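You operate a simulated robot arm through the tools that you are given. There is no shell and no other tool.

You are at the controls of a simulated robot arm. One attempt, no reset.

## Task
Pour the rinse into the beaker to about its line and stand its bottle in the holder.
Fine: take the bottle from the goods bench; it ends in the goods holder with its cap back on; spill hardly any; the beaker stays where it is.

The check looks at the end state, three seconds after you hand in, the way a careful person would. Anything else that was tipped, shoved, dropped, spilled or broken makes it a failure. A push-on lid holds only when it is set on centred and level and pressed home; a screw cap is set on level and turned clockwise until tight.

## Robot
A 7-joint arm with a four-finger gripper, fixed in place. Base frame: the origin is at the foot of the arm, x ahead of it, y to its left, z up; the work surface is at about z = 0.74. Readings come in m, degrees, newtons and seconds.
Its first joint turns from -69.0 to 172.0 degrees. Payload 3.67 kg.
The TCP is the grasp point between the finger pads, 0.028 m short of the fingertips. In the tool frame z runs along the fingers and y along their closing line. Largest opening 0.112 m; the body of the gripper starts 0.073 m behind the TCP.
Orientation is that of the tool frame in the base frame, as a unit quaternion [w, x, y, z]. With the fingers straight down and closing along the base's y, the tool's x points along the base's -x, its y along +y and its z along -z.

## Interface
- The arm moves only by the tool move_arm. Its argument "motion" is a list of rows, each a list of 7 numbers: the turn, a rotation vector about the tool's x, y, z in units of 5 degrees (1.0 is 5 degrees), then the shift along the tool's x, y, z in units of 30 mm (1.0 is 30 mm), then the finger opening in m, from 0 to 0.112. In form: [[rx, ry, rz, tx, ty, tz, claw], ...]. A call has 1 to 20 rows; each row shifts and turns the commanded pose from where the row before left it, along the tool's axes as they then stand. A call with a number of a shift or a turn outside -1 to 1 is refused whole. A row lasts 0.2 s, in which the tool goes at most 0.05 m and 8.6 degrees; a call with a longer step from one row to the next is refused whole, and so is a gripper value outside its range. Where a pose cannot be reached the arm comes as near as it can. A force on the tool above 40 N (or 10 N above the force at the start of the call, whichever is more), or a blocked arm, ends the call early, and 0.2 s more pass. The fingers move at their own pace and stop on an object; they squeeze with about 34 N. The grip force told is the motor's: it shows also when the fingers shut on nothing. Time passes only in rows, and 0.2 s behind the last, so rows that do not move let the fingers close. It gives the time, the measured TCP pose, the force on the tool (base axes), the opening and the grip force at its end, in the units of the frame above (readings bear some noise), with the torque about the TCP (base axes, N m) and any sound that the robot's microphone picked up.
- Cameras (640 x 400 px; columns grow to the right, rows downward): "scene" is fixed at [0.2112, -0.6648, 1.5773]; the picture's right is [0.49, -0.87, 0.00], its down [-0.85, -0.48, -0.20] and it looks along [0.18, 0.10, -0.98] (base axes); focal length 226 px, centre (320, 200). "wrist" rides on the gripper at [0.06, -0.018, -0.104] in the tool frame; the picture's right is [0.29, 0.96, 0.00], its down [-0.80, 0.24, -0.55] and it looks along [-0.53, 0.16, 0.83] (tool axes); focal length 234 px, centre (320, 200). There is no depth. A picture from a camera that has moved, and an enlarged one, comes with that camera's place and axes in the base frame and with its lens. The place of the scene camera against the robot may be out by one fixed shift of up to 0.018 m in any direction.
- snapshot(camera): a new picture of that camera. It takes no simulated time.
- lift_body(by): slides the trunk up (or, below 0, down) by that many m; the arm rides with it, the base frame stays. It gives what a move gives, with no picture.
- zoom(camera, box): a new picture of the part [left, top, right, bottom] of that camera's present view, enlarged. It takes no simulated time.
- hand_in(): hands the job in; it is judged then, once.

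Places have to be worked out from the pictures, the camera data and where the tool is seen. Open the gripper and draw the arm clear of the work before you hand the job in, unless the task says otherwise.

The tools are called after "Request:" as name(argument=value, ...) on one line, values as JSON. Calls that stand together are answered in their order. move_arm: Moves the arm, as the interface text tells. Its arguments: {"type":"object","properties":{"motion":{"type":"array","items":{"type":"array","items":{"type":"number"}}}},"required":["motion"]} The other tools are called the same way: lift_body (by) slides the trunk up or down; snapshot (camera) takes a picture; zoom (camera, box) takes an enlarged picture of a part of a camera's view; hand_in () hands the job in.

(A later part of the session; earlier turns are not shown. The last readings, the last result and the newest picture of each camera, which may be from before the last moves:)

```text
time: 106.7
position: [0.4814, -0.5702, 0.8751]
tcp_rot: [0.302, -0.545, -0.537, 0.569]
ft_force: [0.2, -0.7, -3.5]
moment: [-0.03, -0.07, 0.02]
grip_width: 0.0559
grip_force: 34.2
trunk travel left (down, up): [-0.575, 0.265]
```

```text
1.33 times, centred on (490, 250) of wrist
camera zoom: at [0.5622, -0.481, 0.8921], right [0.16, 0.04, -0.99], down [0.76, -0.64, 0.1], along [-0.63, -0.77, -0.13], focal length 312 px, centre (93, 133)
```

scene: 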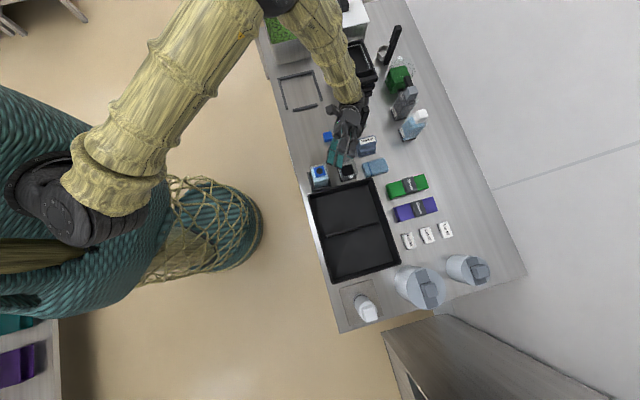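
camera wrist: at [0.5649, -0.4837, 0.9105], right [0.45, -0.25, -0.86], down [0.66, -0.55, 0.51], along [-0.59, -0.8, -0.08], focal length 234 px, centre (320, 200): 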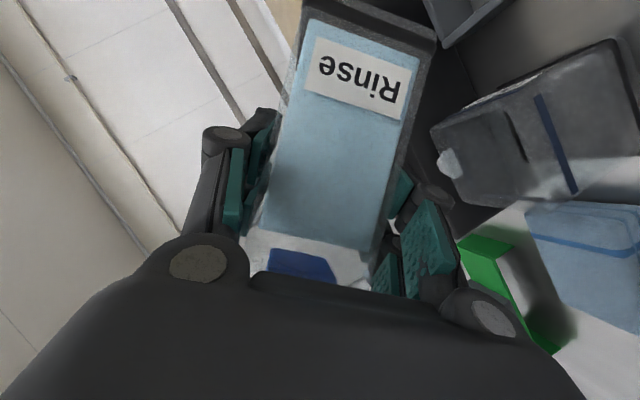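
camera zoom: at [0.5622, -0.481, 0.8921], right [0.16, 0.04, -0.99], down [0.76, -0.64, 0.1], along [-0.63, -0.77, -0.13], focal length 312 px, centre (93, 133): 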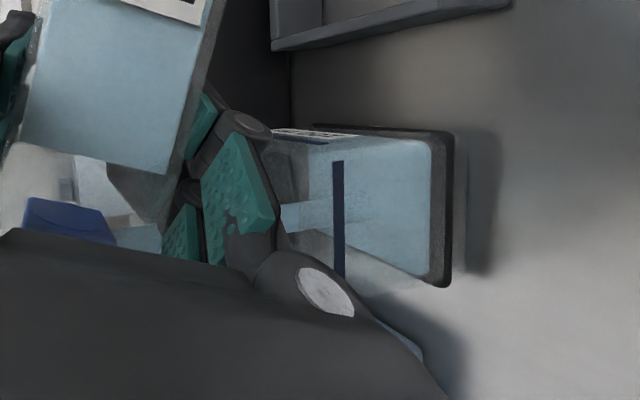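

The level jumped up to about the line and it's still flowing – tilt back immediately.

Request:
move_arm(motion=[[-0.5, 0, 0.866, 0, 0, 0, 0.04], [-0.5, 0, 0.866, 0, 0, 0, 0.04], [-0.5, 0, 0.866, 0, 0, 0, 0.04]])

Request:
zoom(camera="scene", box=[310, 140, 380, 200])

Request:
zoom(camera="wrist", box=[340, 100, 640, 400])

```text
time: 107.5
position: [0.4799, -0.5698, 0.8763]
tcp_rot: [-0.201, 0.62, 0.508, -0.563]
ft_force: [0.1, -1.1, -2.5]
moment: [-0.01, -0.04, 0.02]
grip_width: 0.0557
grip_force: 33.6
trunk travel left (down, up): [-0.575, 0.265]
```

```text
6.67 times, centred on (345, 170) of scene
camera zoom: at [0.2112, -0.6648, 1.5773], right [0.49, -0.87, 0.0], down [-0.85, -0.48, -0.2], along [0.18, 0.1, -0.98], focal length 1508 px, centre (153, 400)
```

zoom: 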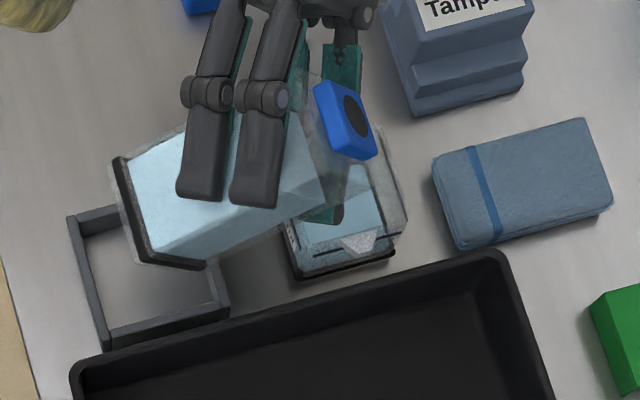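

```text
1.33 times, centred on (490, 250) of wrist
camera zoom: at [0.5585, -0.4774, 0.8906], right [0.34, -0.14, -0.93], down [0.72, -0.6, 0.36], along [-0.61, -0.79, -0.11], focal length 312 px, centre (93, 133)
```

zoom: 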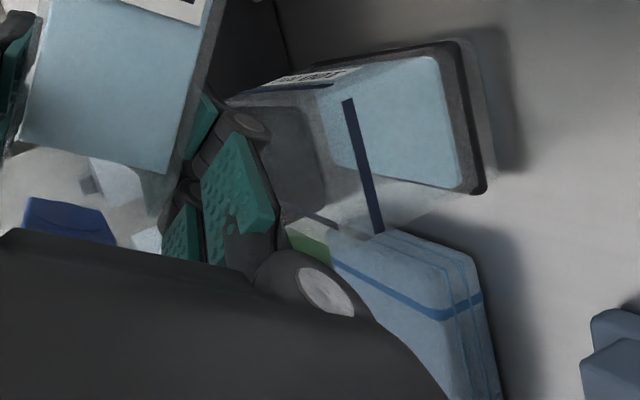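

Flow stopped. Zoom in closer to compare the level to the line.

Request:
zoom(camera="wrist", box=[490, 120, 620, 220])

Request:
zoom(camera="scene", box=[335, 155, 365, 180])

```text
4.00 times, centred on (555, 170) of wrist
camera zoom: at [0.5585, -0.4774, 0.8906], right [0.34, -0.14, -0.93], down [0.72, -0.6, 0.36], along [-0.61, -0.79, -0.11], focal length 937 px, centre (-620, 320)
```

zoom: 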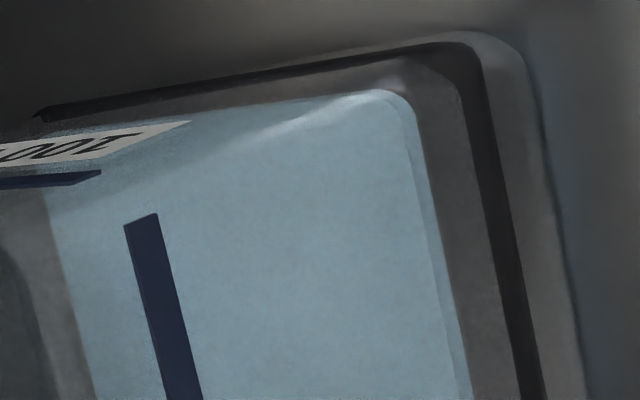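

```text
16.00 times, centred on (350, 168) of scene
camera zoom: at [0.2112, -0.6648, 1.5773], right [0.49, -0.87, 0.0], down [-0.85, -0.48, -0.2], along [0.18, 0.1, -0.98], focal length 3619 px, centre (-160, 720)
```

zoom: 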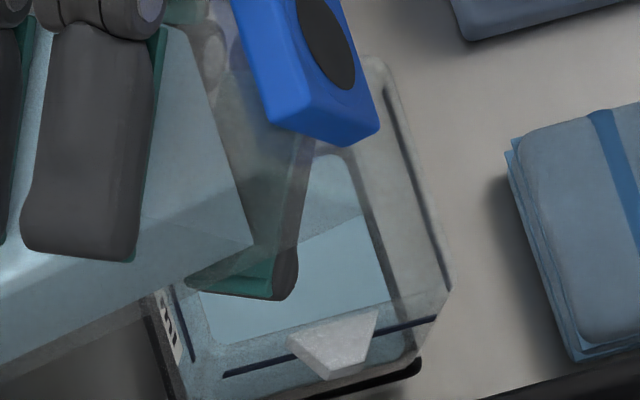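

Level seems around the line but parallax makes it hard to say. Lift straight up, rotate the bottle upright, and go above the holder, from where the wrist camera sees the beaker nearly side-on.

Request:
move_arm(motion=[[-0.25, 0, 0.433, -0.3, -0.45, -0.17, 0.04], [0, 0, 0, -0.58, -0.8, -0.335, 0.04], [-0.5, 0, 0.866, -0.4, -0.7, -0.2, 0.04], [-0.5, 0, 0.866, 0, 0, 0, 0.04], [-0.5, 0, 0.866, 0, 0, 0, 0.04], [-0.5, 0, 0.866, 0, 0, 0, 0.04], [-0.5, 0, 0.866, 0, 0, 0, 0.04], [-0.5, 0, 0.866, 0, 0, 0, 0.04], [-0.5, 0, 0.866, 0, 0, 0, 0.04], [-0.5, 0, 0.866, 0, 0, 0, 0.04], [-0.5, 0, 0.866, 0, 0, 0, 0.04], [-0.5, 0, 0.866, 0, 0, 0, 0.04], [-0.25, 0, 0.433, 0, 0, 0, 0.04], [0, 0, 0, 0, 0, 0, 0.04]])

Request:
zoom(camera="scene", box=[300, 130, 380, 200])

Request:
zoom(camera="scene", box=[335, 155, 365, 180])

```text
time: 110.5
position: [0.4793, -0.5717, 0.9479]
tcp_rot: [0.191, 0.799, 0.332, -0.463]
ft_force: [-0.6, 0.2, -3.7]
moment: [0.0, 0.02, 0.0]
grip_width: 0.0559
grip_force: 33.5
trunk travel left (down, up): [-0.575, 0.265]
```

```text
5.71 times, centred on (340, 165) of scene
camera zoom: at [0.2112, -0.6648, 1.5773], right [0.49, -0.87, 0.0], down [-0.85, -0.48, -0.2], along [0.18, 0.1, -0.98], focal length 1292 px, centre (206, 400)
```

zoom: 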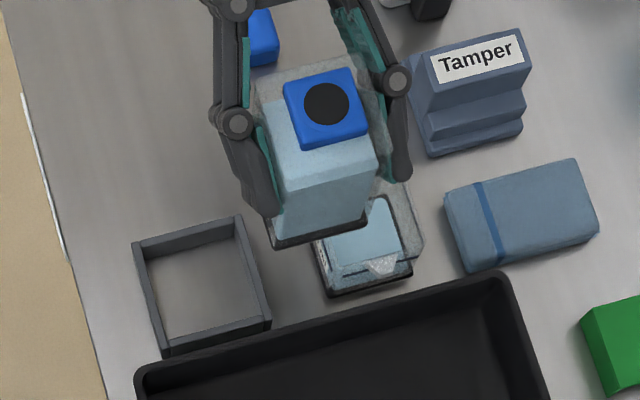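

```text
16.00 times, centred on (350, 168) of scene
camera zoom: at [0.2112, -0.6648, 1.5773], right [0.49, -0.87, 0.0], down [-0.85, -0.48, -0.2], along [0.18, 0.1, -0.98], focal length 3619 px, centre (-160, 720)
```

zoom: 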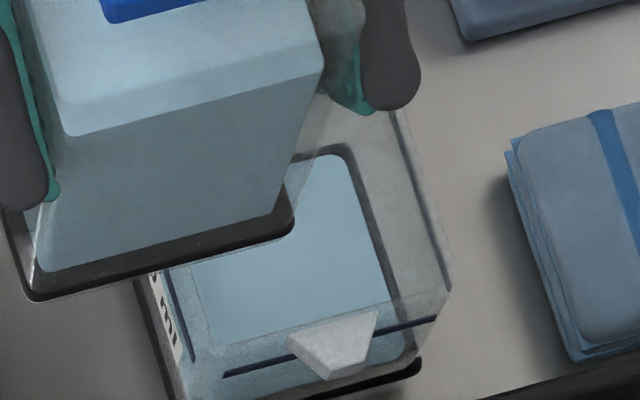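

Bottle upright, no visible spills. Move over the holder and lower to just above the frame; check alignment and the beaker level side-on.

Request:
move_arm(motion=[[0, 0, 0, 0, -0.7, 0, 0.04], [0, 0, 0, 0, -0.7, 0, 0.04], [0, 0, 0, 0, -0.72, 0, 0.04], [0, 0, 0, 0.6, 0, 0.35, 0.04], [0, 0, 0, 0.866, 0, 0.5, 0.04], [0, 0, 0, 0.866, 0, 0.5, 0.04], [0, 0, 0, 0.433, 0, 0.25, 0.04], [0, 0, 0, 0, 0, 0, 0.04], [0, 0, 0, 0, 0, 0, 0.04]])

Request:
zoom(camera="scene", box=[305, 165, 345, 195])

Request:
zoom(camera="wrist", box=[400, 0, 640, 200])

```text
time: 112.5
position: [0.4364, -0.5264, 0.8544]
tcp_rot: [0.191, 0.799, 0.333, -0.463]
ft_force: [0.5, 0.0, -2.9]
moment: [0.03, 0.01, 0.01]
grip_width: 0.0557
grip_force: 33.5
trunk travel left (down, up): [-0.575, 0.265]
```

```text
13.33 times, centred on (325, 180) of scene
camera zoom: at [0.2112, -0.6648, 1.5773], right [0.49, -0.87, 0.0], down [-0.85, -0.48, -0.2], along [0.18, 0.1, -0.98], focal length 3016 px, centre (253, 467)
```

zoom: 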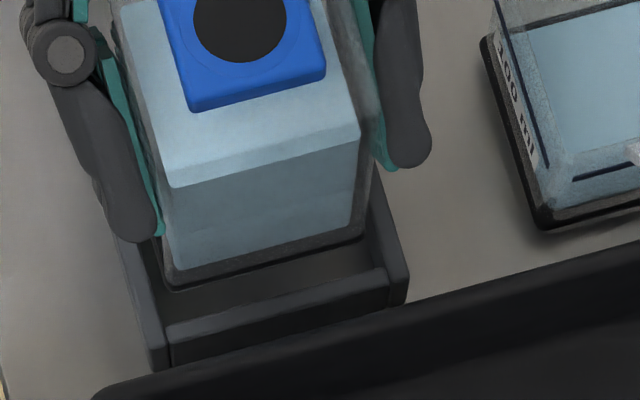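

```text
2.00 times, centred on (520, 100) of wrist
camera zoom: at [0.5074, -0.4285, 0.8541], right [0.78, -0.57, -0.25], down [0.23, -0.11, 0.97], along [-0.58, -0.81, 0.04], focal length 468 px, centre (-80, 400)
```

zoom: 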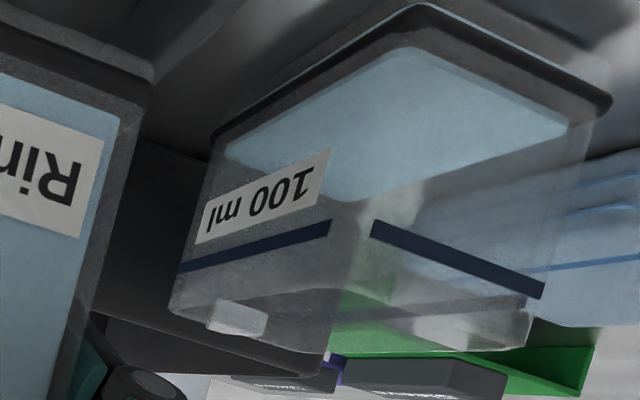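

Careful projection shows the blue "diamond" is only a shallow layer near the beaker floor (z≈0.756), well below the line (z≈0.785) – only a little was poured. I need to pour more: go back up over the beaker and tilt to 35°.

Request:
move_arm(motion=[[0, 0, 0, -0.5, 0, -0.29, 0.04], [0, 0, 0, -0.8, 0, -0.46, 0.04], [0, 0, 0, -0.8, 0, -0.46, 0.04], [0, 0, 0, -0.66, 0, -0.38, 0.04], [0, 0, 0, 0, 0.6, 0, 0.04], [0, 0, 0, 0, 0.7, 0, 0.04], [0, 0, 0, 0, 0.7, 0, 0.04], [0, 0, 0, 0, 0.48, 0, 0.04], [0.5, 0, -0.866, 0, 0, 0, 0.04], [0.5, 0, -0.866, 0, 0, 0, 0.04], [0.5, 0, -0.866, 0, 0, 0, 0.04], [0.5, 0, -0.866, 0, 0, 0, 0.04], [0.5, 0, -0.866, 0, 0, 0, 0.04], [0.5, 0, -0.866, 0, 0, 0, 0.04], [0.5, 0, -0.866, 0, 0, 0, 0.04], [0, 0, 0, 0, 0, 0, 0.04]])

Request:
zoom(camera="scene", box=[300, 130, 380, 200])

```text
time: 115.9
position: [0.4884, -0.5792, 0.9479]
tcp_rot: [-0.059, 0.704, 0.455, -0.541]
ft_force: [1.0, 0.2, -3.6]
moment: [-0.04, -0.01, 0.0]
grip_width: 0.0559
grip_force: 34.5
trunk travel left (down, up): [-0.575, 0.265]
```

```text
5.71 times, centred on (340, 165) of scene
camera zoom: at [0.2112, -0.6648, 1.5773], right [0.49, -0.87, 0.0], down [-0.85, -0.48, -0.2], along [0.18, 0.1, -0.98], focal length 1292 px, centre (206, 400)
```

zoom: 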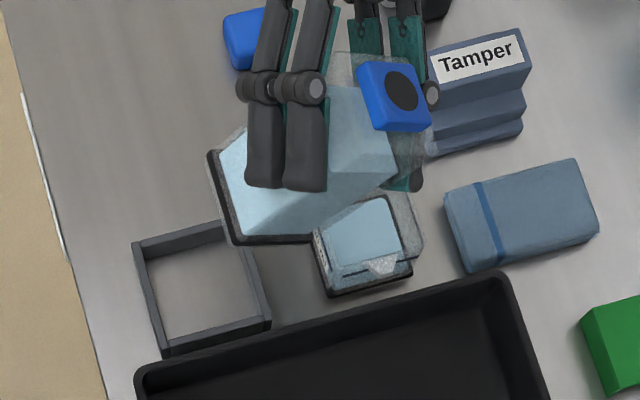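

Back at 35° over the beaker; the bottle's liquid is visibly a bit lower. Repeat the lowering and tilt to 65°, with mouth kept over the beaker.

Request:
move_arm(motion=[[0, 0, 0, 0.616, 0.437, 0.356, 0.04], [0, 0, 0, 0.616, 0.437, 0.356, 0.04], [0.5, 0, -0.866, 0, 0, 0, 0.04], [0.5, 0, -0.866, 0, 0, 0, 0.04], [0.5, 0, -0.866, 0.152, 0.08, 0.088, 0.04], [0.5, 0, -0.866, 0.152, 0.08, 0.088, 0.04], [0.5, 0, -0.866, 0.152, 0.08, 0.088, 0.04], [0.25, 0, -0.433, 0.051, 0.048, 0.03, 0.04], [0.25, 0, -0.433, 0.051, 0.048, 0.03, 0.04], [0, 0, 0, 0, 0, 0, 0.04]])

Request:
zoom(camera="scene", box=[310, 140, 380, 200])

Request:
zoom(camera="wrist", box=[340, 100, 640, 400])

```text
time: 118.1
position: [0.4789, -0.5691, 0.8796]
tcp_rot: [-0.27, 0.57, 0.529, -0.569]
ft_force: [-0.1, -0.2, -2.9]
moment: [0.01, -0.02, 0.01]
grip_width: 0.0557
grip_force: 33.9
trunk travel left (down, up): [-0.575, 0.265]
```

```text
6.67 times, centred on (345, 170) of scene
camera zoom: at [0.2112, -0.6648, 1.5773], right [0.49, -0.87, 0.0], down [-0.85, -0.48, -0.2], along [0.18, 0.1, -0.98], focal length 1508 px, centre (153, 400)
```

zoom: 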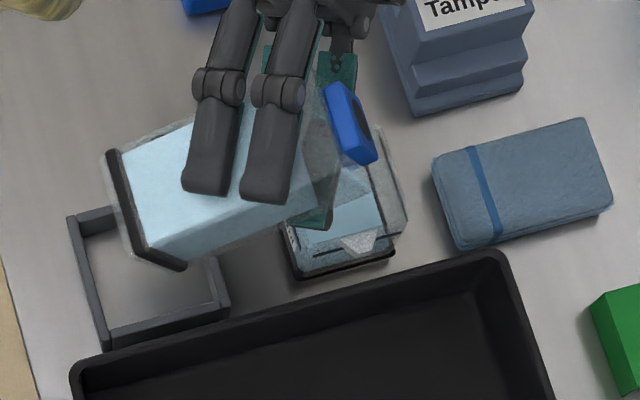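

```text
1.33 times, centred on (490, 250) of wrist
camera zoom: at [0.5593, -0.4794, 0.8948], right [0.22, -0.02, -0.97], down [0.75, -0.63, 0.19], along [-0.62, -0.77, -0.13], focal length 312 px, centre (93, 133)
```

zoom: 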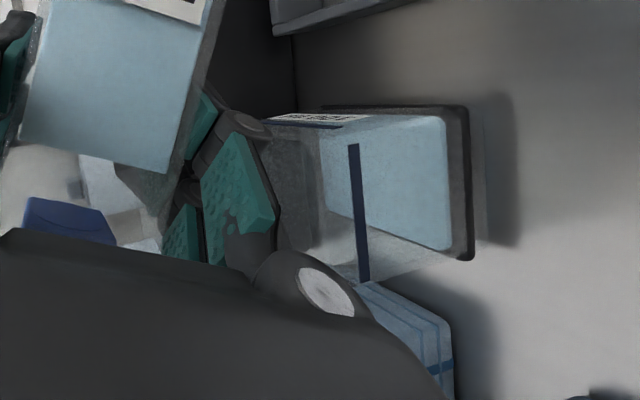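

θ=65°, no flow. Now tilt to 70° (with +2 mm toward beaker centre) and hold 1.5 s.

Request:
move_arm(motion=[[0.25, 0, -0.433, -0.05, 0.03, -0.03, 0.04], [0.25, 0, -0.433, 0, 0, 0, 0.04], [0, 0, 0, 0, 0, 0, 0.04], [0, 0, 0, 0, 0, 0, 0.04], [0, 0, 0, 0, 0, 0, 0.04], [0, 0, 0, 0, 0, 0, 0.04]])

Request:
zoom(camera="scene", box=[310, 140, 380, 200])

Request:
zoom(camera="wrist", box=[340, 100, 640, 400])

```text
time: 119.5
position: [0.4794, -0.5718, 0.8783]
tcp_rot: [0.303, -0.544, -0.537, 0.57]
ft_force: [-0.1, 0.0, -2.9]
moment: [0.0, -0.06, -0.05]
grip_width: 0.0557
grip_force: 34.4
trunk travel left (down, up): [-0.575, 0.265]
```

```text
6.67 times, centred on (345, 170) of scene
camera zoom: at [0.2112, -0.6648, 1.5773], right [0.49, -0.87, 0.0], down [-0.85, -0.48, -0.2], along [0.18, 0.1, -0.98], focal length 1508 px, centre (153, 400)
```

zoom: 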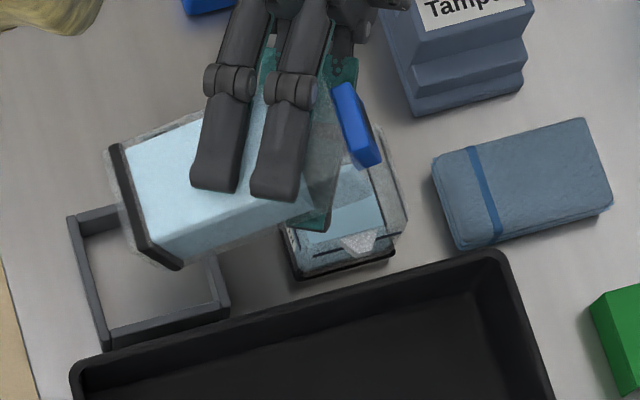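

```text
1.33 times, centred on (490, 250) of wrist
camera zoom: at [0.5614, -0.4819, 0.8956], right [0.16, 0.04, -0.99], down [0.76, -0.64, 0.1], along [-0.63, -0.77, -0.13], focal length 312 px, centre (93, 133)
```

zoom: 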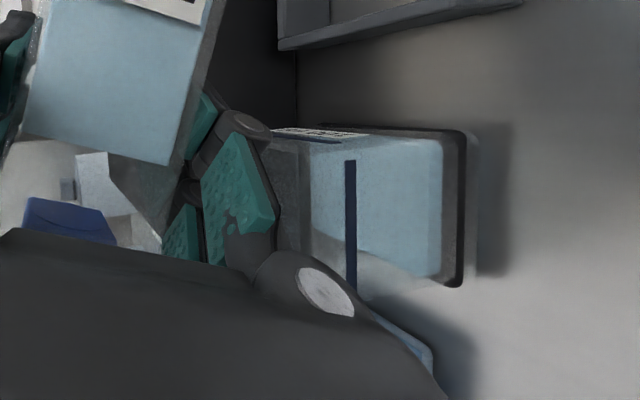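

A thin liquid edge shows (≈6 mm deep) and flow stopped at 70°. Step to 73° and hold.

Request:
move_arm(motion=[[0.3, 0, -0.52, 0, 0, 0, 0.04], [0, 0, 0, 0, 0, 0, 0.04], [0, 0, 0, 0, 0, 0, 0.04], [0, 0, 0, 0, 0, 0, 0.04]])

Request:
zoom(camera="scene", box=[310, 140, 380, 200])

Request:
zoom(camera="wrist", box=[340, 100, 640, 400])

```text
time: 120.5
position: [0.4806, -0.5708, 0.879]
tcp_rot: [0.324, -0.527, -0.542, 0.569]
ft_force: [-0.7, -1.0, -3.9]
moment: [-0.04, -0.07, 0.0]
grip_width: 0.0556
grip_force: 34.0
trunk travel left (down, up): [-0.575, 0.265]
```

```text
6.67 times, centred on (345, 170) of scene
camera zoom: at [0.2112, -0.6648, 1.5773], right [0.49, -0.87, 0.0], down [-0.85, -0.48, -0.2], along [0.18, 0.1, -0.98], focal length 1508 px, centre (153, 400)
```

zoom: 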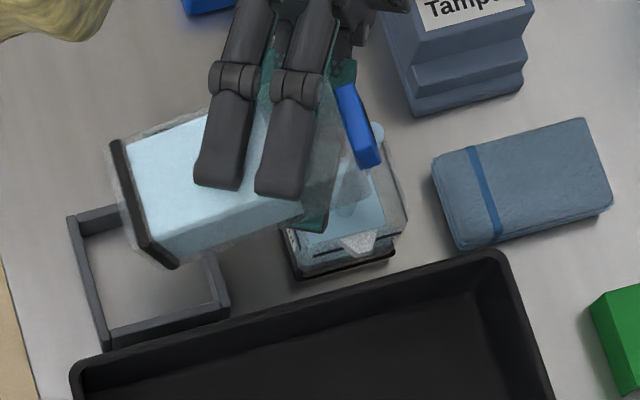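

```text
1.33 times, centred on (490, 250) of wrist
camera zoom: at [0.5625, -0.4826, 0.896], right [0.13, 0.07, -0.99], down [0.76, -0.65, 0.05], along [-0.63, -0.76, -0.14], focal length 312 px, centre (93, 133)
```

zoom: 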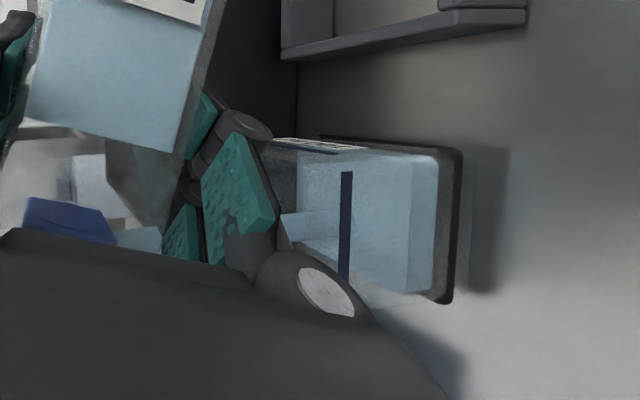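

Level edge now visible: ~30% of the way to the line, still flowing. Hold another ~0.8 s.

Request:
move_arm(motion=[[0, 0, 0, 0, 0, 0, 0.04], [0, 0, 0, 0, 0, 0, 0.04], [0, 0, 0, 0, 0, 0, 0.04]])

Request:
zoom(camera="wrist", box=[340, 100, 640, 400])

Request:
zoom(camera="scene", box=[310, 140, 380, 200])

```text
time: 121.3
position: [0.4796, -0.5714, 0.8781]
tcp_rot: [0.323, -0.527, -0.542, 0.569]
ft_force: [-0.6, -0.2, -3.8]
moment: [-0.04, -0.02, -0.02]
grip_width: 0.0558
grip_force: 33.7
trunk travel left (down, up): [-0.575, 0.265]
```

```text
1.33 times, centred on (490, 250) of wrist
camera zoom: at [0.5625, -0.4827, 0.8959], right [0.13, 0.07, -0.99], down [0.76, -0.65, 0.05], along [-0.63, -0.76, -0.14], focal length 312 px, centre (93, 133)
```

zoom: 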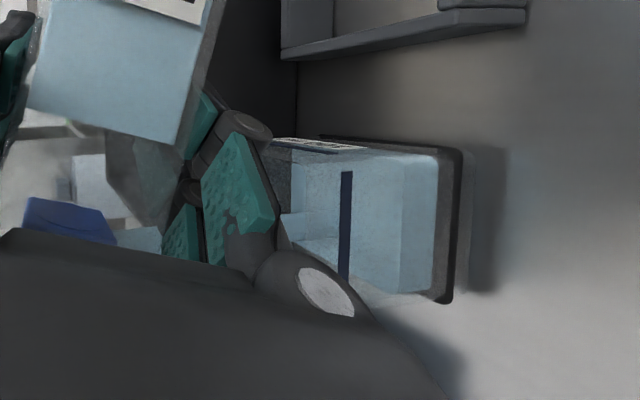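

```text
6.67 times, centred on (345, 170) of scene
camera zoom: at [0.2112, -0.6648, 1.5773], right [0.49, -0.87, 0.0], down [-0.85, -0.48, -0.2], along [0.18, 0.1, -0.98], focal length 1508 px, centre (153, 400)
```

zoom: 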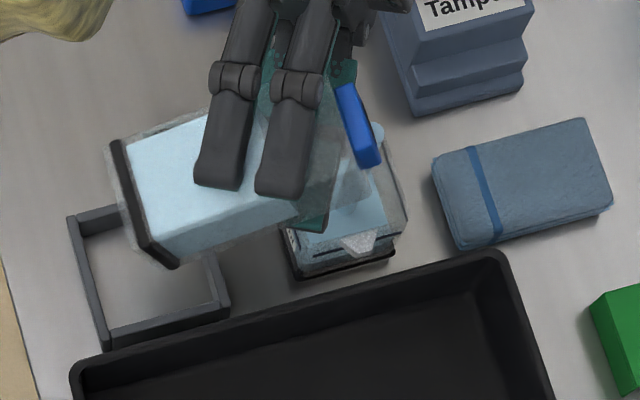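

Edge at ~402 px (target ≈338). Continue: tilt to 76° and hold briefly.

Request:
move_arm(motion=[[0.3, 0, -0.52, 0, 0, 0, 0.04], [0, 0, 0, 0, 0, 0, 0.04], [0, 0, 0, 0, 0, 0, 0.04], [0, 0, 0, 0, 0, 0, 0.04]])

Request:
zoom(camera="wrist", box=[340, 100, 640, 400])

Request:
zoom(camera="scene", box=[310, 140, 380, 200])

```text
time: 122.3
position: [0.4802, -0.5711, 0.879]
tcp_rot: [0.343, -0.511, -0.546, 0.569]
ft_force: [-0.6, -0.9, -3.9]
moment: [-0.04, -0.02, -0.03]
grip_width: 0.0556
grip_force: 33.2
trunk travel left (down, up): [-0.575, 0.265]
```

```text
1.33 times, centred on (490, 250) of wrist
camera zoom: at [0.5628, -0.4835, 0.896], right [0.09, 0.11, -0.99], down [0.76, -0.65, 0.0], along [-0.64, -0.76, -0.14], focal length 312 px, centre (93, 133)
```

zoom: 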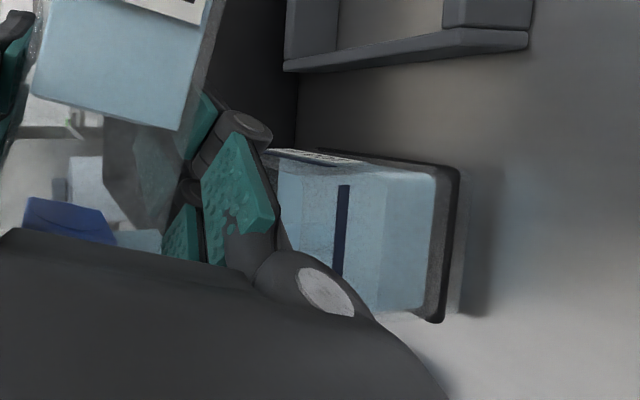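

```text
6.67 times, centred on (345, 170) of scene
camera zoom: at [0.2112, -0.6648, 1.5773], right [0.49, -0.87, 0.0], down [-0.85, -0.48, -0.2], along [0.18, 0.1, -0.98], focal length 1508 px, centre (153, 400)
```

zoom: 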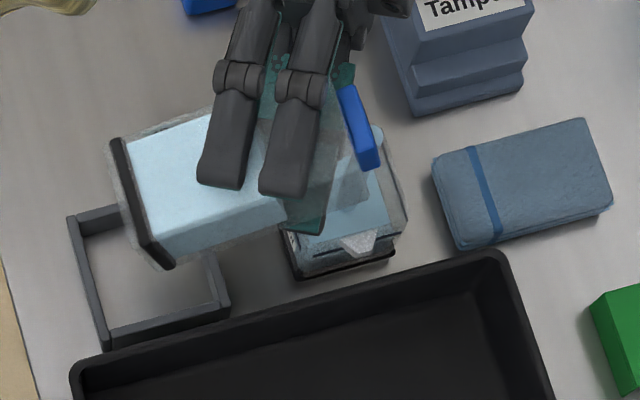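

Edge at ~382 px; line at 342 px. Rate ≈20 px/s. Hold ~1 s more.

Request:
move_arm(motion=[[0, 0, 0, 0, 0, 0, 0.04], [0, 0, 0, 0, 0, 0, 0.04], [0, 0, 0, 0, 0, 0, 0.04], [0, 0, 0, 0, 0, 0, 0.04]])

Request:
zoom(camera="wrist", box=[340, 100, 640, 400])

Request:
zoom(camera="scene", box=[310, 140, 380, 200])

```text
time: 123.3
position: [0.4801, -0.5715, 0.8798]
tcp_rot: [0.343, -0.51, -0.546, 0.569]
ft_force: [-0.9, 0.2, -2.6]
moment: [-0.03, -0.03, 0.0]
grip_width: 0.0557
grip_force: 34.6
trunk travel left (down, up): [-0.575, 0.265]
```

```text
1.33 times, centred on (490, 250) of wrist
camera zoom: at [0.5628, -0.4835, 0.8961], right [0.09, 0.11, -0.99], down [0.76, -0.65, 0.0], along [-0.64, -0.76, -0.14], focal length 312 px, centre (93, 133)
```

zoom: 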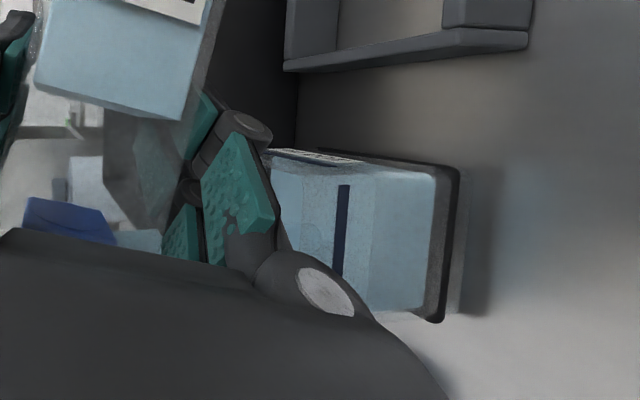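

```text
6.67 times, centred on (345, 170) of scene
camera zoom: at [0.2112, -0.6648, 1.5773], right [0.49, -0.87, 0.0], down [-0.85, -0.48, -0.2], along [0.18, 0.1, -0.98], focal length 1508 px, centre (153, 400)
```

zoom: 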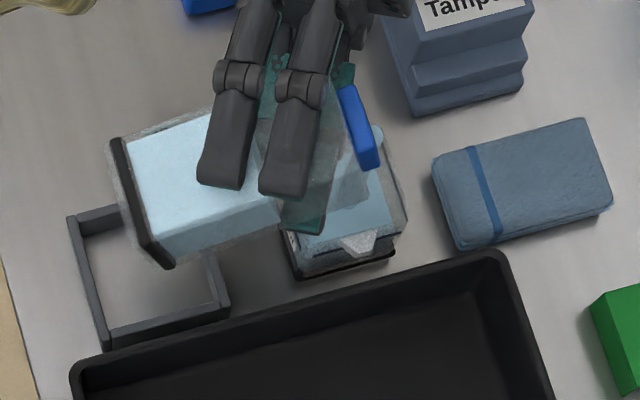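

Edge at ~372 px, flow slowing. Tilt +2.5° and hold ~0.8 s.

Request:
move_arm(motion=[[0.25, 0, -0.433, 0, 0, 0, 0.04], [0, 0, 0, 0, 0, 0, 0.04], [0, 0, 0, 0, 0, 0, 0.04], [0, 0, 0, 0, 0, 0, 0.04]])

Request:
zoom(camera="wrist", box=[340, 100, 640, 400])

Request:
zoom(camera="scene", box=[310, 140, 380, 200])

```text
time: 124.3
position: [0.4806, -0.572, 0.8797]
tcp_rot: [0.359, -0.497, -0.549, 0.568]
ft_force: [0.1, 0.1, -2.3]
moment: [-0.08, -0.01, 0.01]
grip_width: 0.0558
grip_force: 34.1
trunk travel left (down, up): [-0.575, 0.265]
```

```text
1.33 times, centred on (490, 250) of wrist
camera zoom: at [0.5633, -0.484, 0.8961], right [0.06, 0.14, -0.99], down [0.76, -0.65, -0.05], along [-0.64, -0.75, -0.15], focal length 312 px, centre (93, 133)
```

zoom: 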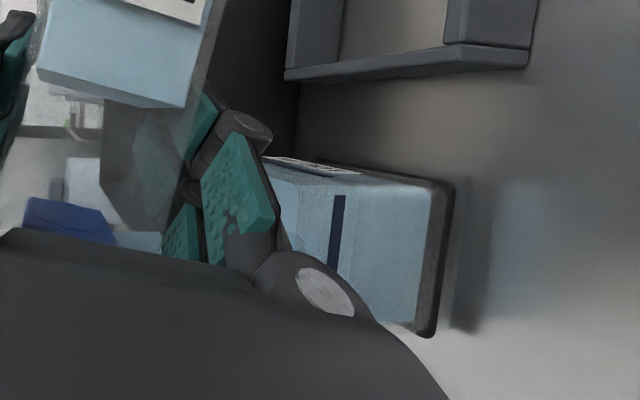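

```text
6.67 times, centred on (345, 170) of scene
camera zoom: at [0.2112, -0.6648, 1.5773], right [0.49, -0.87, 0.0], down [-0.85, -0.48, -0.2], along [0.18, 0.1, -0.98], focal length 1508 px, centre (153, 400)
```

zoom: 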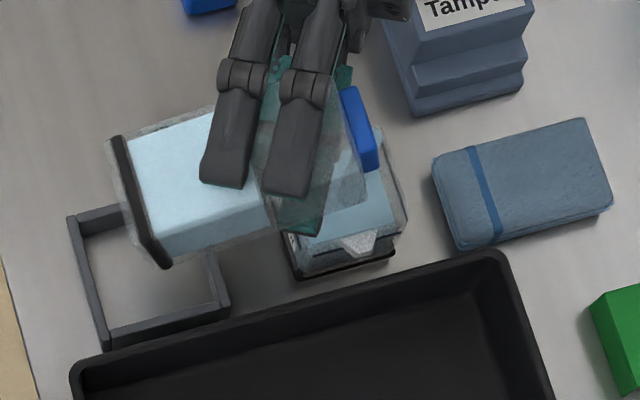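

Zoom in to find the surface edge relative to the line.

Request:
zoom(camera="wrist", box=[460, 210, 580, 310])

Request:
zoom(camera="scene", box=[335, 155, 365, 180])

```text
4.00 times, centred on (520, 260) of wrist
camera zoom: at [0.5633, -0.484, 0.8961], right [0.06, 0.14, -0.99], down [0.76, -0.65, -0.05], along [-0.64, -0.75, -0.15], focal length 937 px, centre (-480, -40)
```

zoom: 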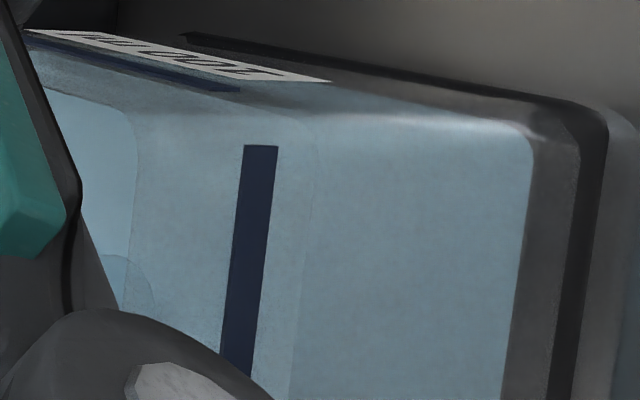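

```text
16.00 times, centred on (350, 168) of scene
camera zoom: at [0.2112, -0.6648, 1.5773], right [0.49, -0.87, 0.0], down [-0.85, -0.48, -0.2], along [0.18, 0.1, -0.98], focal length 3619 px, centre (-160, 720)
```

zoom: 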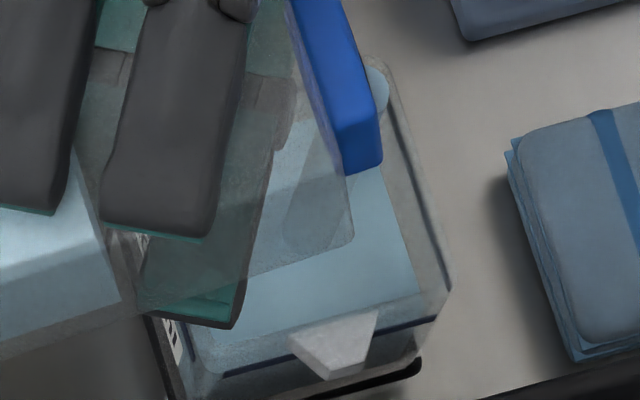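

Edge is about 77% of the way to the line. Hold ~0.8 s more.

Request:
move_arm(motion=[[0, 0, 0, 0, 0, 0, 0.04], [0, 0, 0, 0, 0, 0, 0.04], [0, 0, 0, 0, 0, 0, 0.04]])

Request:
zoom(camera="wrist", box=[460, 210, 580, 310])

Request:
zoom(camera="scene", box=[335, 155, 365, 180])

```text
time: 125.1
position: [0.4797, -0.5723, 0.8782]
tcp_rot: [0.359, -0.497, -0.549, 0.568]
ft_force: [-0.3, 0.1, -3.7]
moment: [-0.03, -0.05, 0.01]
grip_width: 0.0556
grip_force: 34.1
trunk travel left (down, up): [-0.575, 0.265]
```

```text
4.00 times, centred on (520, 260) of wrist
camera zoom: at [0.5633, -0.484, 0.8961], right [0.06, 0.14, -0.99], down [0.76, -0.65, -0.05], along [-0.64, -0.75, -0.15], focal length 937 px, centre (-480, -40)
```

zoom: 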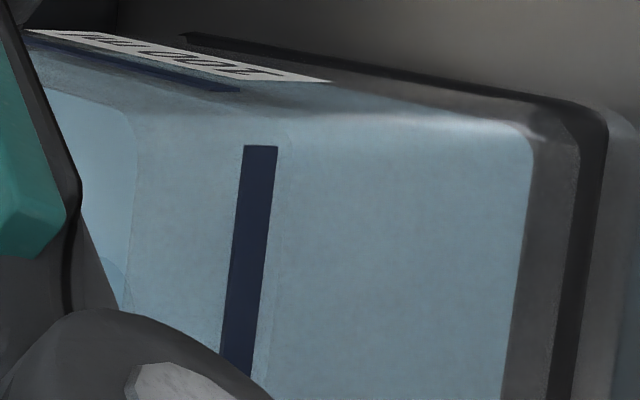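

```text
16.00 times, centred on (350, 168) of scene
camera zoom: at [0.2112, -0.6648, 1.5773], right [0.49, -0.87, 0.0], down [-0.85, -0.48, -0.2], along [0.18, 0.1, -0.98], focal length 3619 px, centre (-160, 720)
```

zoom: 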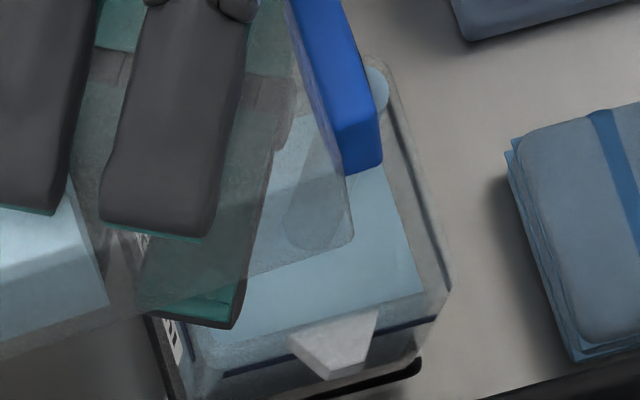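

Edge ~84% toward the line. Another ~0.8 s.

Request:
move_arm(motion=[[0, 0, 0, 0, 0, 0, 0.04], [0, 0, 0, 0, 0, 0, 0.04], [0, 0, 0, 0, 0, 0, 0.04]])

Request:
zoom(camera="wrist", box=[460, 210, 580, 310])

Request:
zoom(camera="scene", box=[310, 140, 380, 200])

```text
time: 125.9
position: [0.4804, -0.5718, 0.8783]
tcp_rot: [0.358, -0.497, -0.549, 0.568]
ft_force: [-0.3, -0.3, -2.3]
moment: [-0.05, -0.06, -0.02]
grip_width: 0.0559
grip_force: 33.6
trunk travel left (down, up): [-0.575, 0.265]
```

```text
4.00 times, centred on (520, 260) of wrist
camera zoom: at [0.5633, -0.484, 0.8961], right [0.06, 0.14, -0.99], down [0.76, -0.65, -0.05], along [-0.64, -0.75, -0.15], focal length 937 px, centre (-480, -40)
```

zoom: 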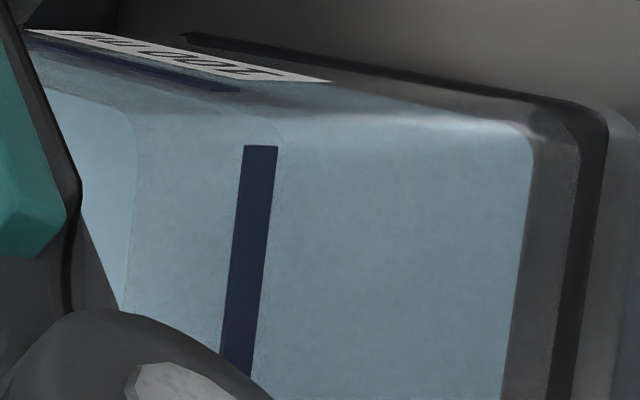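

```text
6.67 times, centred on (345, 170) of scene
camera zoom: at [0.2112, -0.6648, 1.5773], right [0.49, -0.87, 0.0], down [-0.85, -0.48, -0.2], along [0.18, 0.1, -0.98], focal length 1508 px, centre (153, 400)
```

zoom: 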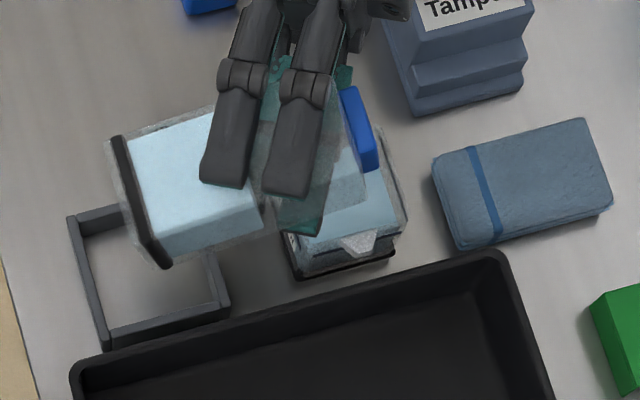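

Flow has about stopped and level is ~85% (allowing for wall parallax). Tilt +2° and hold 0.6 s.

Request:
move_arm(motion=[[0.2, 0, -0.346, 0, 0, 0, 0.04], [0, 0, 0, 0, 0, 0, 0.04], [0, 0, 0, 0, 0, 0, 0.04]])

Request:
zoom(camera="wrist", box=[460, 210, 580, 310])

Request:
zoom(camera="scene", box=[335, 155, 365, 180])

```text
time: 126.7
position: [0.4819, -0.5702, 0.879]
tcp_rot: [0.372, -0.485, -0.551, 0.568]
ft_force: [-0.1, -0.9, -2.4]
moment: [-0.06, -0.01, 0.01]
grip_width: 0.0557
grip_force: 34.0
trunk travel left (down, up): [-0.575, 0.265]
```

```text
4.00 times, centred on (520, 260) of wrist
camera zoom: at [0.5641, -0.4844, 0.8962], right [0.04, 0.17, -0.99], down [0.76, -0.64, -0.08], along [-0.65, -0.75, -0.15], focal length 937 px, centre (-480, -40)
```

zoom: 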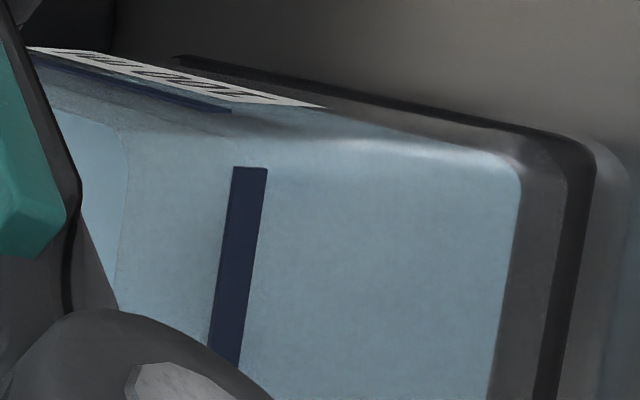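

```text
16.00 times, centred on (350, 168) of scene
camera zoom: at [0.2112, -0.6648, 1.5773], right [0.49, -0.87, 0.0], down [-0.85, -0.48, -0.2], along [0.18, 0.1, -0.98], focal length 3619 px, centre (-160, 720)
```

zoom: 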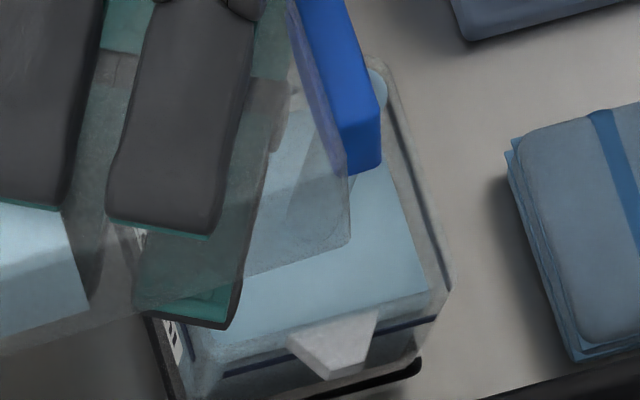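

Edge is now hidden right at the line and still trickling. Stop: tilt back quickly.

Request:
move_arm(motion=[[-0.57, 0, 0.99, 0, 0, 0, 0.04], [-0.57, 0, 0.99, 0, 0, 0, 0.04], [-0.57, 0, 0.99, 0, 0, 0, 0.04], [-0.57, 0, 0.99, 0, 0, 0, 0.04]])

Request:
zoom(camera="wrist", box=[340, 50, 640, 350])

Request:
zoom(camera="scene", box=[310, 140, 380, 200])

```text
time: 127.7
position: [0.4808, -0.5705, 0.879]
tcp_rot: [-0.219, 0.607, 0.513, -0.565]
ft_force: [-0.7, 0.1, -3.5]
moment: [0.0, -0.03, 0.04]
grip_width: 0.0557
grip_force: 34.0
trunk travel left (down, up): [-0.575, 0.265]
```

```text
1.33 times, centred on (490, 200) of wrist
camera zoom: at [0.5591, -0.479, 0.8943], right [0.31, -0.11, -0.94], down [0.73, -0.61, 0.31], along [-0.61, -0.78, -0.11], focal length 312 px, centre (93, 200)
```

zoom: 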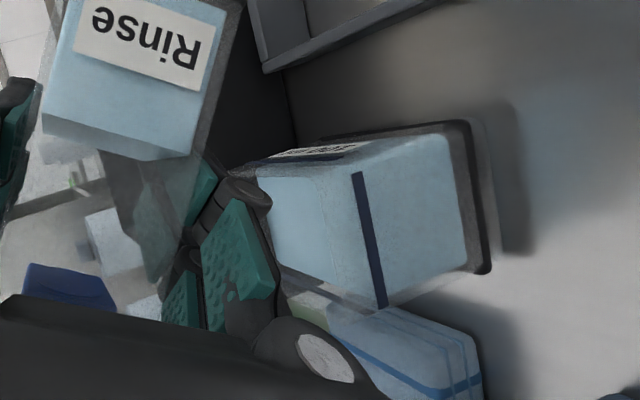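

```text
6.67 times, centred on (345, 170) of scene
camera zoom: at [0.2112, -0.6648, 1.5773], right [0.49, -0.87, 0.0], down [-0.85, -0.48, -0.2], along [0.18, 0.1, -0.98], focal length 1508 px, centre (153, 400)
```

zoom: 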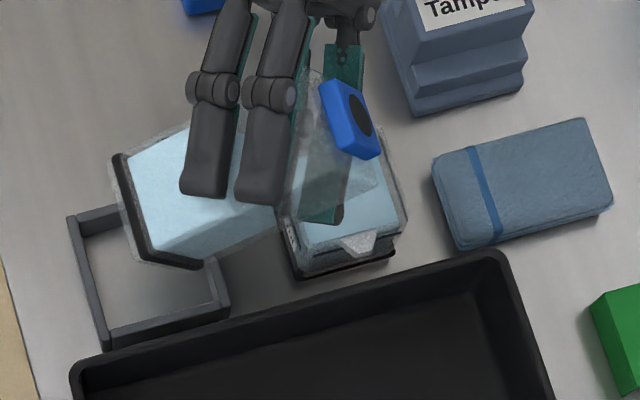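

Let me zoom to see the true surface edge against the line now.

Request:
zoom(camera="wrist", box=[450, 120, 600, 240])

Request:
zoom(camera="scene", box=[335, 155, 365, 180])

```text
3.33 times, centred on (525, 180) of wrist
camera zoom: at [0.5591, -0.479, 0.8943], right [0.31, -0.11, -0.94], down [0.73, -0.61, 0.31], along [-0.61, -0.78, -0.11], focal length 781 px, centre (-363, 267)
```

zoom: 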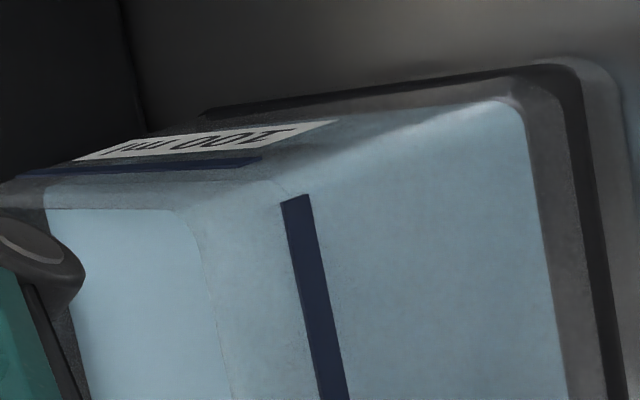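

```text
16.00 times, centred on (350, 168) of scene
camera zoom: at [0.2112, -0.6648, 1.5773], right [0.49, -0.87, 0.0], down [-0.85, -0.48, -0.2], along [0.18, 0.1, -0.98], focal length 3619 px, centre (-160, 720)
```

zoom: 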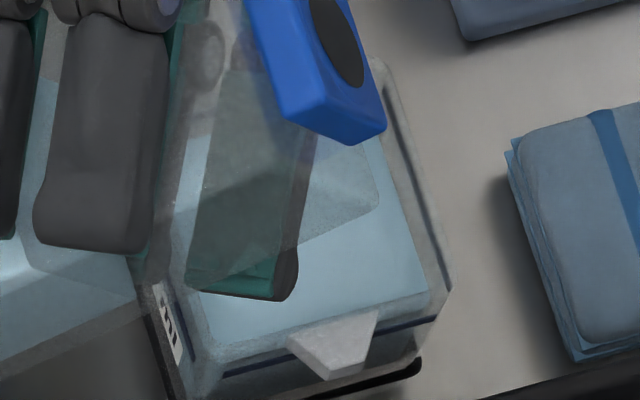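

The faint surface edge coincides with the line here, as far as parallax allows. Lift up, rotate upright, and check side-on from above the holder as before.

Request:
move_arm(motion=[[-0.25, 0, 0.433, -0.3, -0.45, -0.17, 0.04], [0, 0, 0, -0.58, -0.8, -0.335, 0.04], [-0.5, 0, 0.866, -0.4, -0.7, -0.2, 0.04], [-0.5, 0, 0.866, 0, 0, 0, 0.04], [-0.5, 0, 0.866, 0, 0, 0, 0.04], [-0.5, 0, 0.866, 0, 0, 0, 0.04], [-0.5, 0, 0.866, 0, 0, 0, 0.04], [-0.5, 0, 0.866, 0, 0, 0, 0.04], [-0.5, 0, 0.866, 0, 0, 0, 0.04], [-0.5, 0, 0.866, 0, 0, 0, 0.04], [-0.5, 0, 0.866, 0, 0, 0, 0.04], [-0.5, 0, 0.866, 0, 0, 0, 0.04], [-0.5, 0, 0.866, 0, 0, 0, 0.04], [0, 0, 0, 0, 0, 0, 0.04]])

Request:
zoom(camera="scene", box=[300, 130, 380, 200])

```text
time: 130.7
position: [0.4827, -0.5754, 0.9515]
tcp_rot: [0.189, 0.799, 0.333, -0.463]
ft_force: [0.0, -0.5, -3.1]
moment: [0.02, 0.01, -0.03]
grip_width: 0.0556
grip_force: 33.5
trunk travel left (down, up): [-0.575, 0.265]
```

```text
5.71 times, centred on (340, 165) of scene
camera zoom: at [0.2112, -0.6648, 1.5773], right [0.49, -0.87, 0.0], down [-0.85, -0.48, -0.2], along [0.18, 0.1, -0.98], focal length 1292 px, centre (206, 400)
```

zoom: 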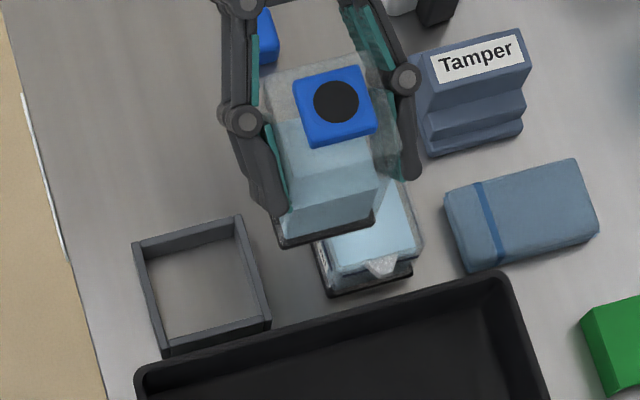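

Upright, about half of the bottle left, no spills visible. Move over the holder and lower to just above the frame.

Request:
move_arm(motion=[[0, 0, 0, 0, -0.7, 0, 0.04], [0, 0, 0, 0, -0.8, 0, 0.04], [0, 0, 0, 0, -0.77, 0, 0.04], [0, 0, 0, 0.6, 0, 0.35, 0.04], [0, 0, 0, 0.866, 0, 0.5, 0.04], [0, 0, 0, 0.866, 0, 0.5, 0.04], [0, 0, 0, 0.46, 0, 0.27, 0.04], [0, 0, 0, 0, 0, 0, 0.04], [0, 0, 0, 0, 0, 0, 0.04]])

Request:
zoom(camera="scene", box=[305, 165, 345, 195])

Request:
zoom(camera="wrist", box=[400, 0, 640, 200])

```text
time: 132.7
position: [0.433, -0.525, 0.8547]
tcp_rot: [0.189, 0.799, 0.332, -0.464]
ft_force: [0.3, 0.1, -2.4]
moment: [-0.03, -0.02, -0.03]
grip_width: 0.0559
grip_force: 34.3
trunk travel left (down, up): [-0.575, 0.265]
```

```text
13.33 times, centred on (325, 180) of scene
camera zoom: at [0.2112, -0.6648, 1.5773], right [0.49, -0.87, 0.0], down [-0.85, -0.48, -0.2], along [0.18, 0.1, -0.98], focal length 3016 px, centre (253, 467)
```

zoom: 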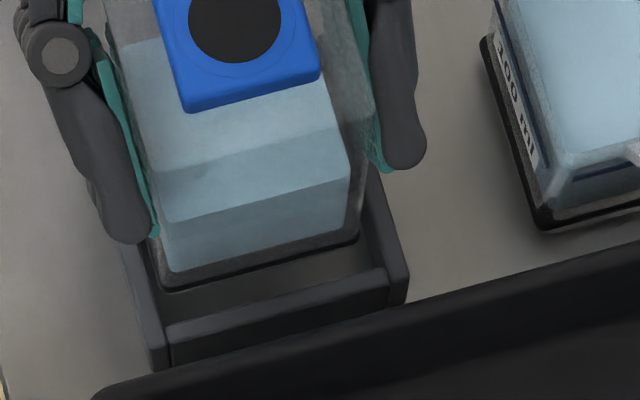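

```text
2.00 times, centred on (520, 100) of wrist
camera zoom: at [0.5062, -0.4277, 0.8551], right [0.78, -0.57, -0.26], down [0.23, -0.12, 0.97], along [-0.58, -0.81, 0.04], focal length 468 px, centre (-80, 400)
```

zoom: 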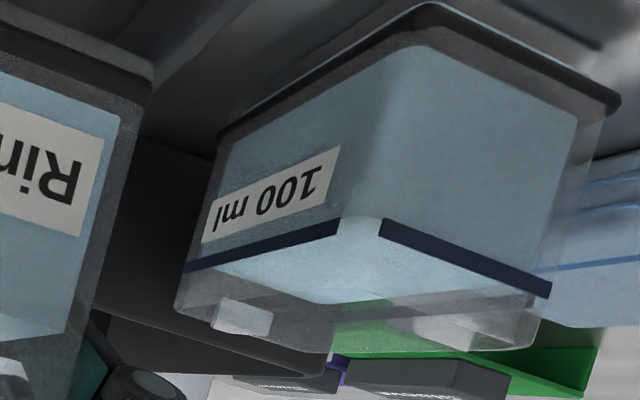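

Excellent: side-on, the liquid surface meets the 100 ml line on both faces. Now seat the bottle: shift +2.5 mm n and ~2.5 mm along the heading to match the previously seated pose, then lower stepwise.

Request:
move_arm(motion=[[0, 0, 0, -0.042, 0.085, 0.072, 0.04], [0, 0, 0, 0, 0, 0, 0.04], [0, 0, 0, 0.14, 0, 0.083, 0.04], [0, 0, 0, 0.14, 0, 0.083, 0.04], [0, 0, 0, 0, 0, 0, 0.04]])

Request:
zoom(camera="scene", box=[305, 165, 345, 195])

```text
time: 133.9
position: [0.4319, -0.5288, 0.8441]
tcp_rot: [0.19, 0.798, 0.334, -0.464]
ft_force: [-0.3, 0.2, -3.0]
moment: [0.01, -0.03, 0.0]
grip_width: 0.0556
grip_force: 34.4
trunk travel left (down, up): [-0.575, 0.265]
```

```text
13.33 times, centred on (325, 180) of scene
camera zoom: at [0.2112, -0.6648, 1.5773], right [0.49, -0.87, 0.0], down [-0.85, -0.48, -0.2], along [0.18, 0.1, -0.98], focal length 3016 px, centre (253, 467)
```

zoom: 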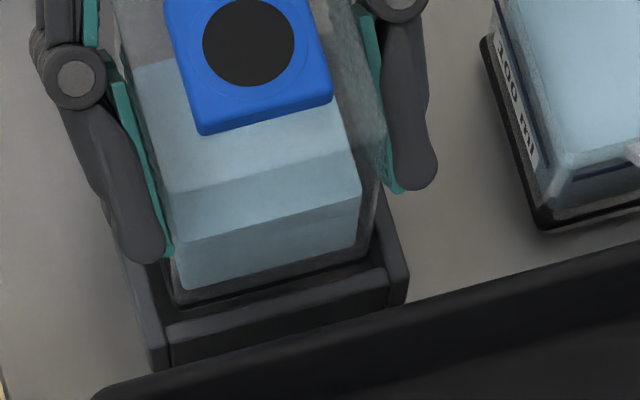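

Well centred. Lower the rest in small steps.

Request:
move_arm(motion=[[0, 0, 0, 0.13, 0, 0.07, 0.04], [0, 0, 0, 0.13, 0, 0.07, 0.04], [0, 0, 0, 0.13, 0, 0.07, 0.04], [0, 0, 0, 0, 0, 0, 0.04]])

```text
time: 134.9
position: [0.4337, -0.5289, 0.832]
tcp_rot: [0.19, 0.799, 0.334, -0.463]
ft_force: [0.5, -0.2, -1.9]
moment: [-0.02, -0.01, 0.0]
grip_width: 0.056
grip_force: 33.7
trunk travel left (down, up): [-0.575, 0.265]
```

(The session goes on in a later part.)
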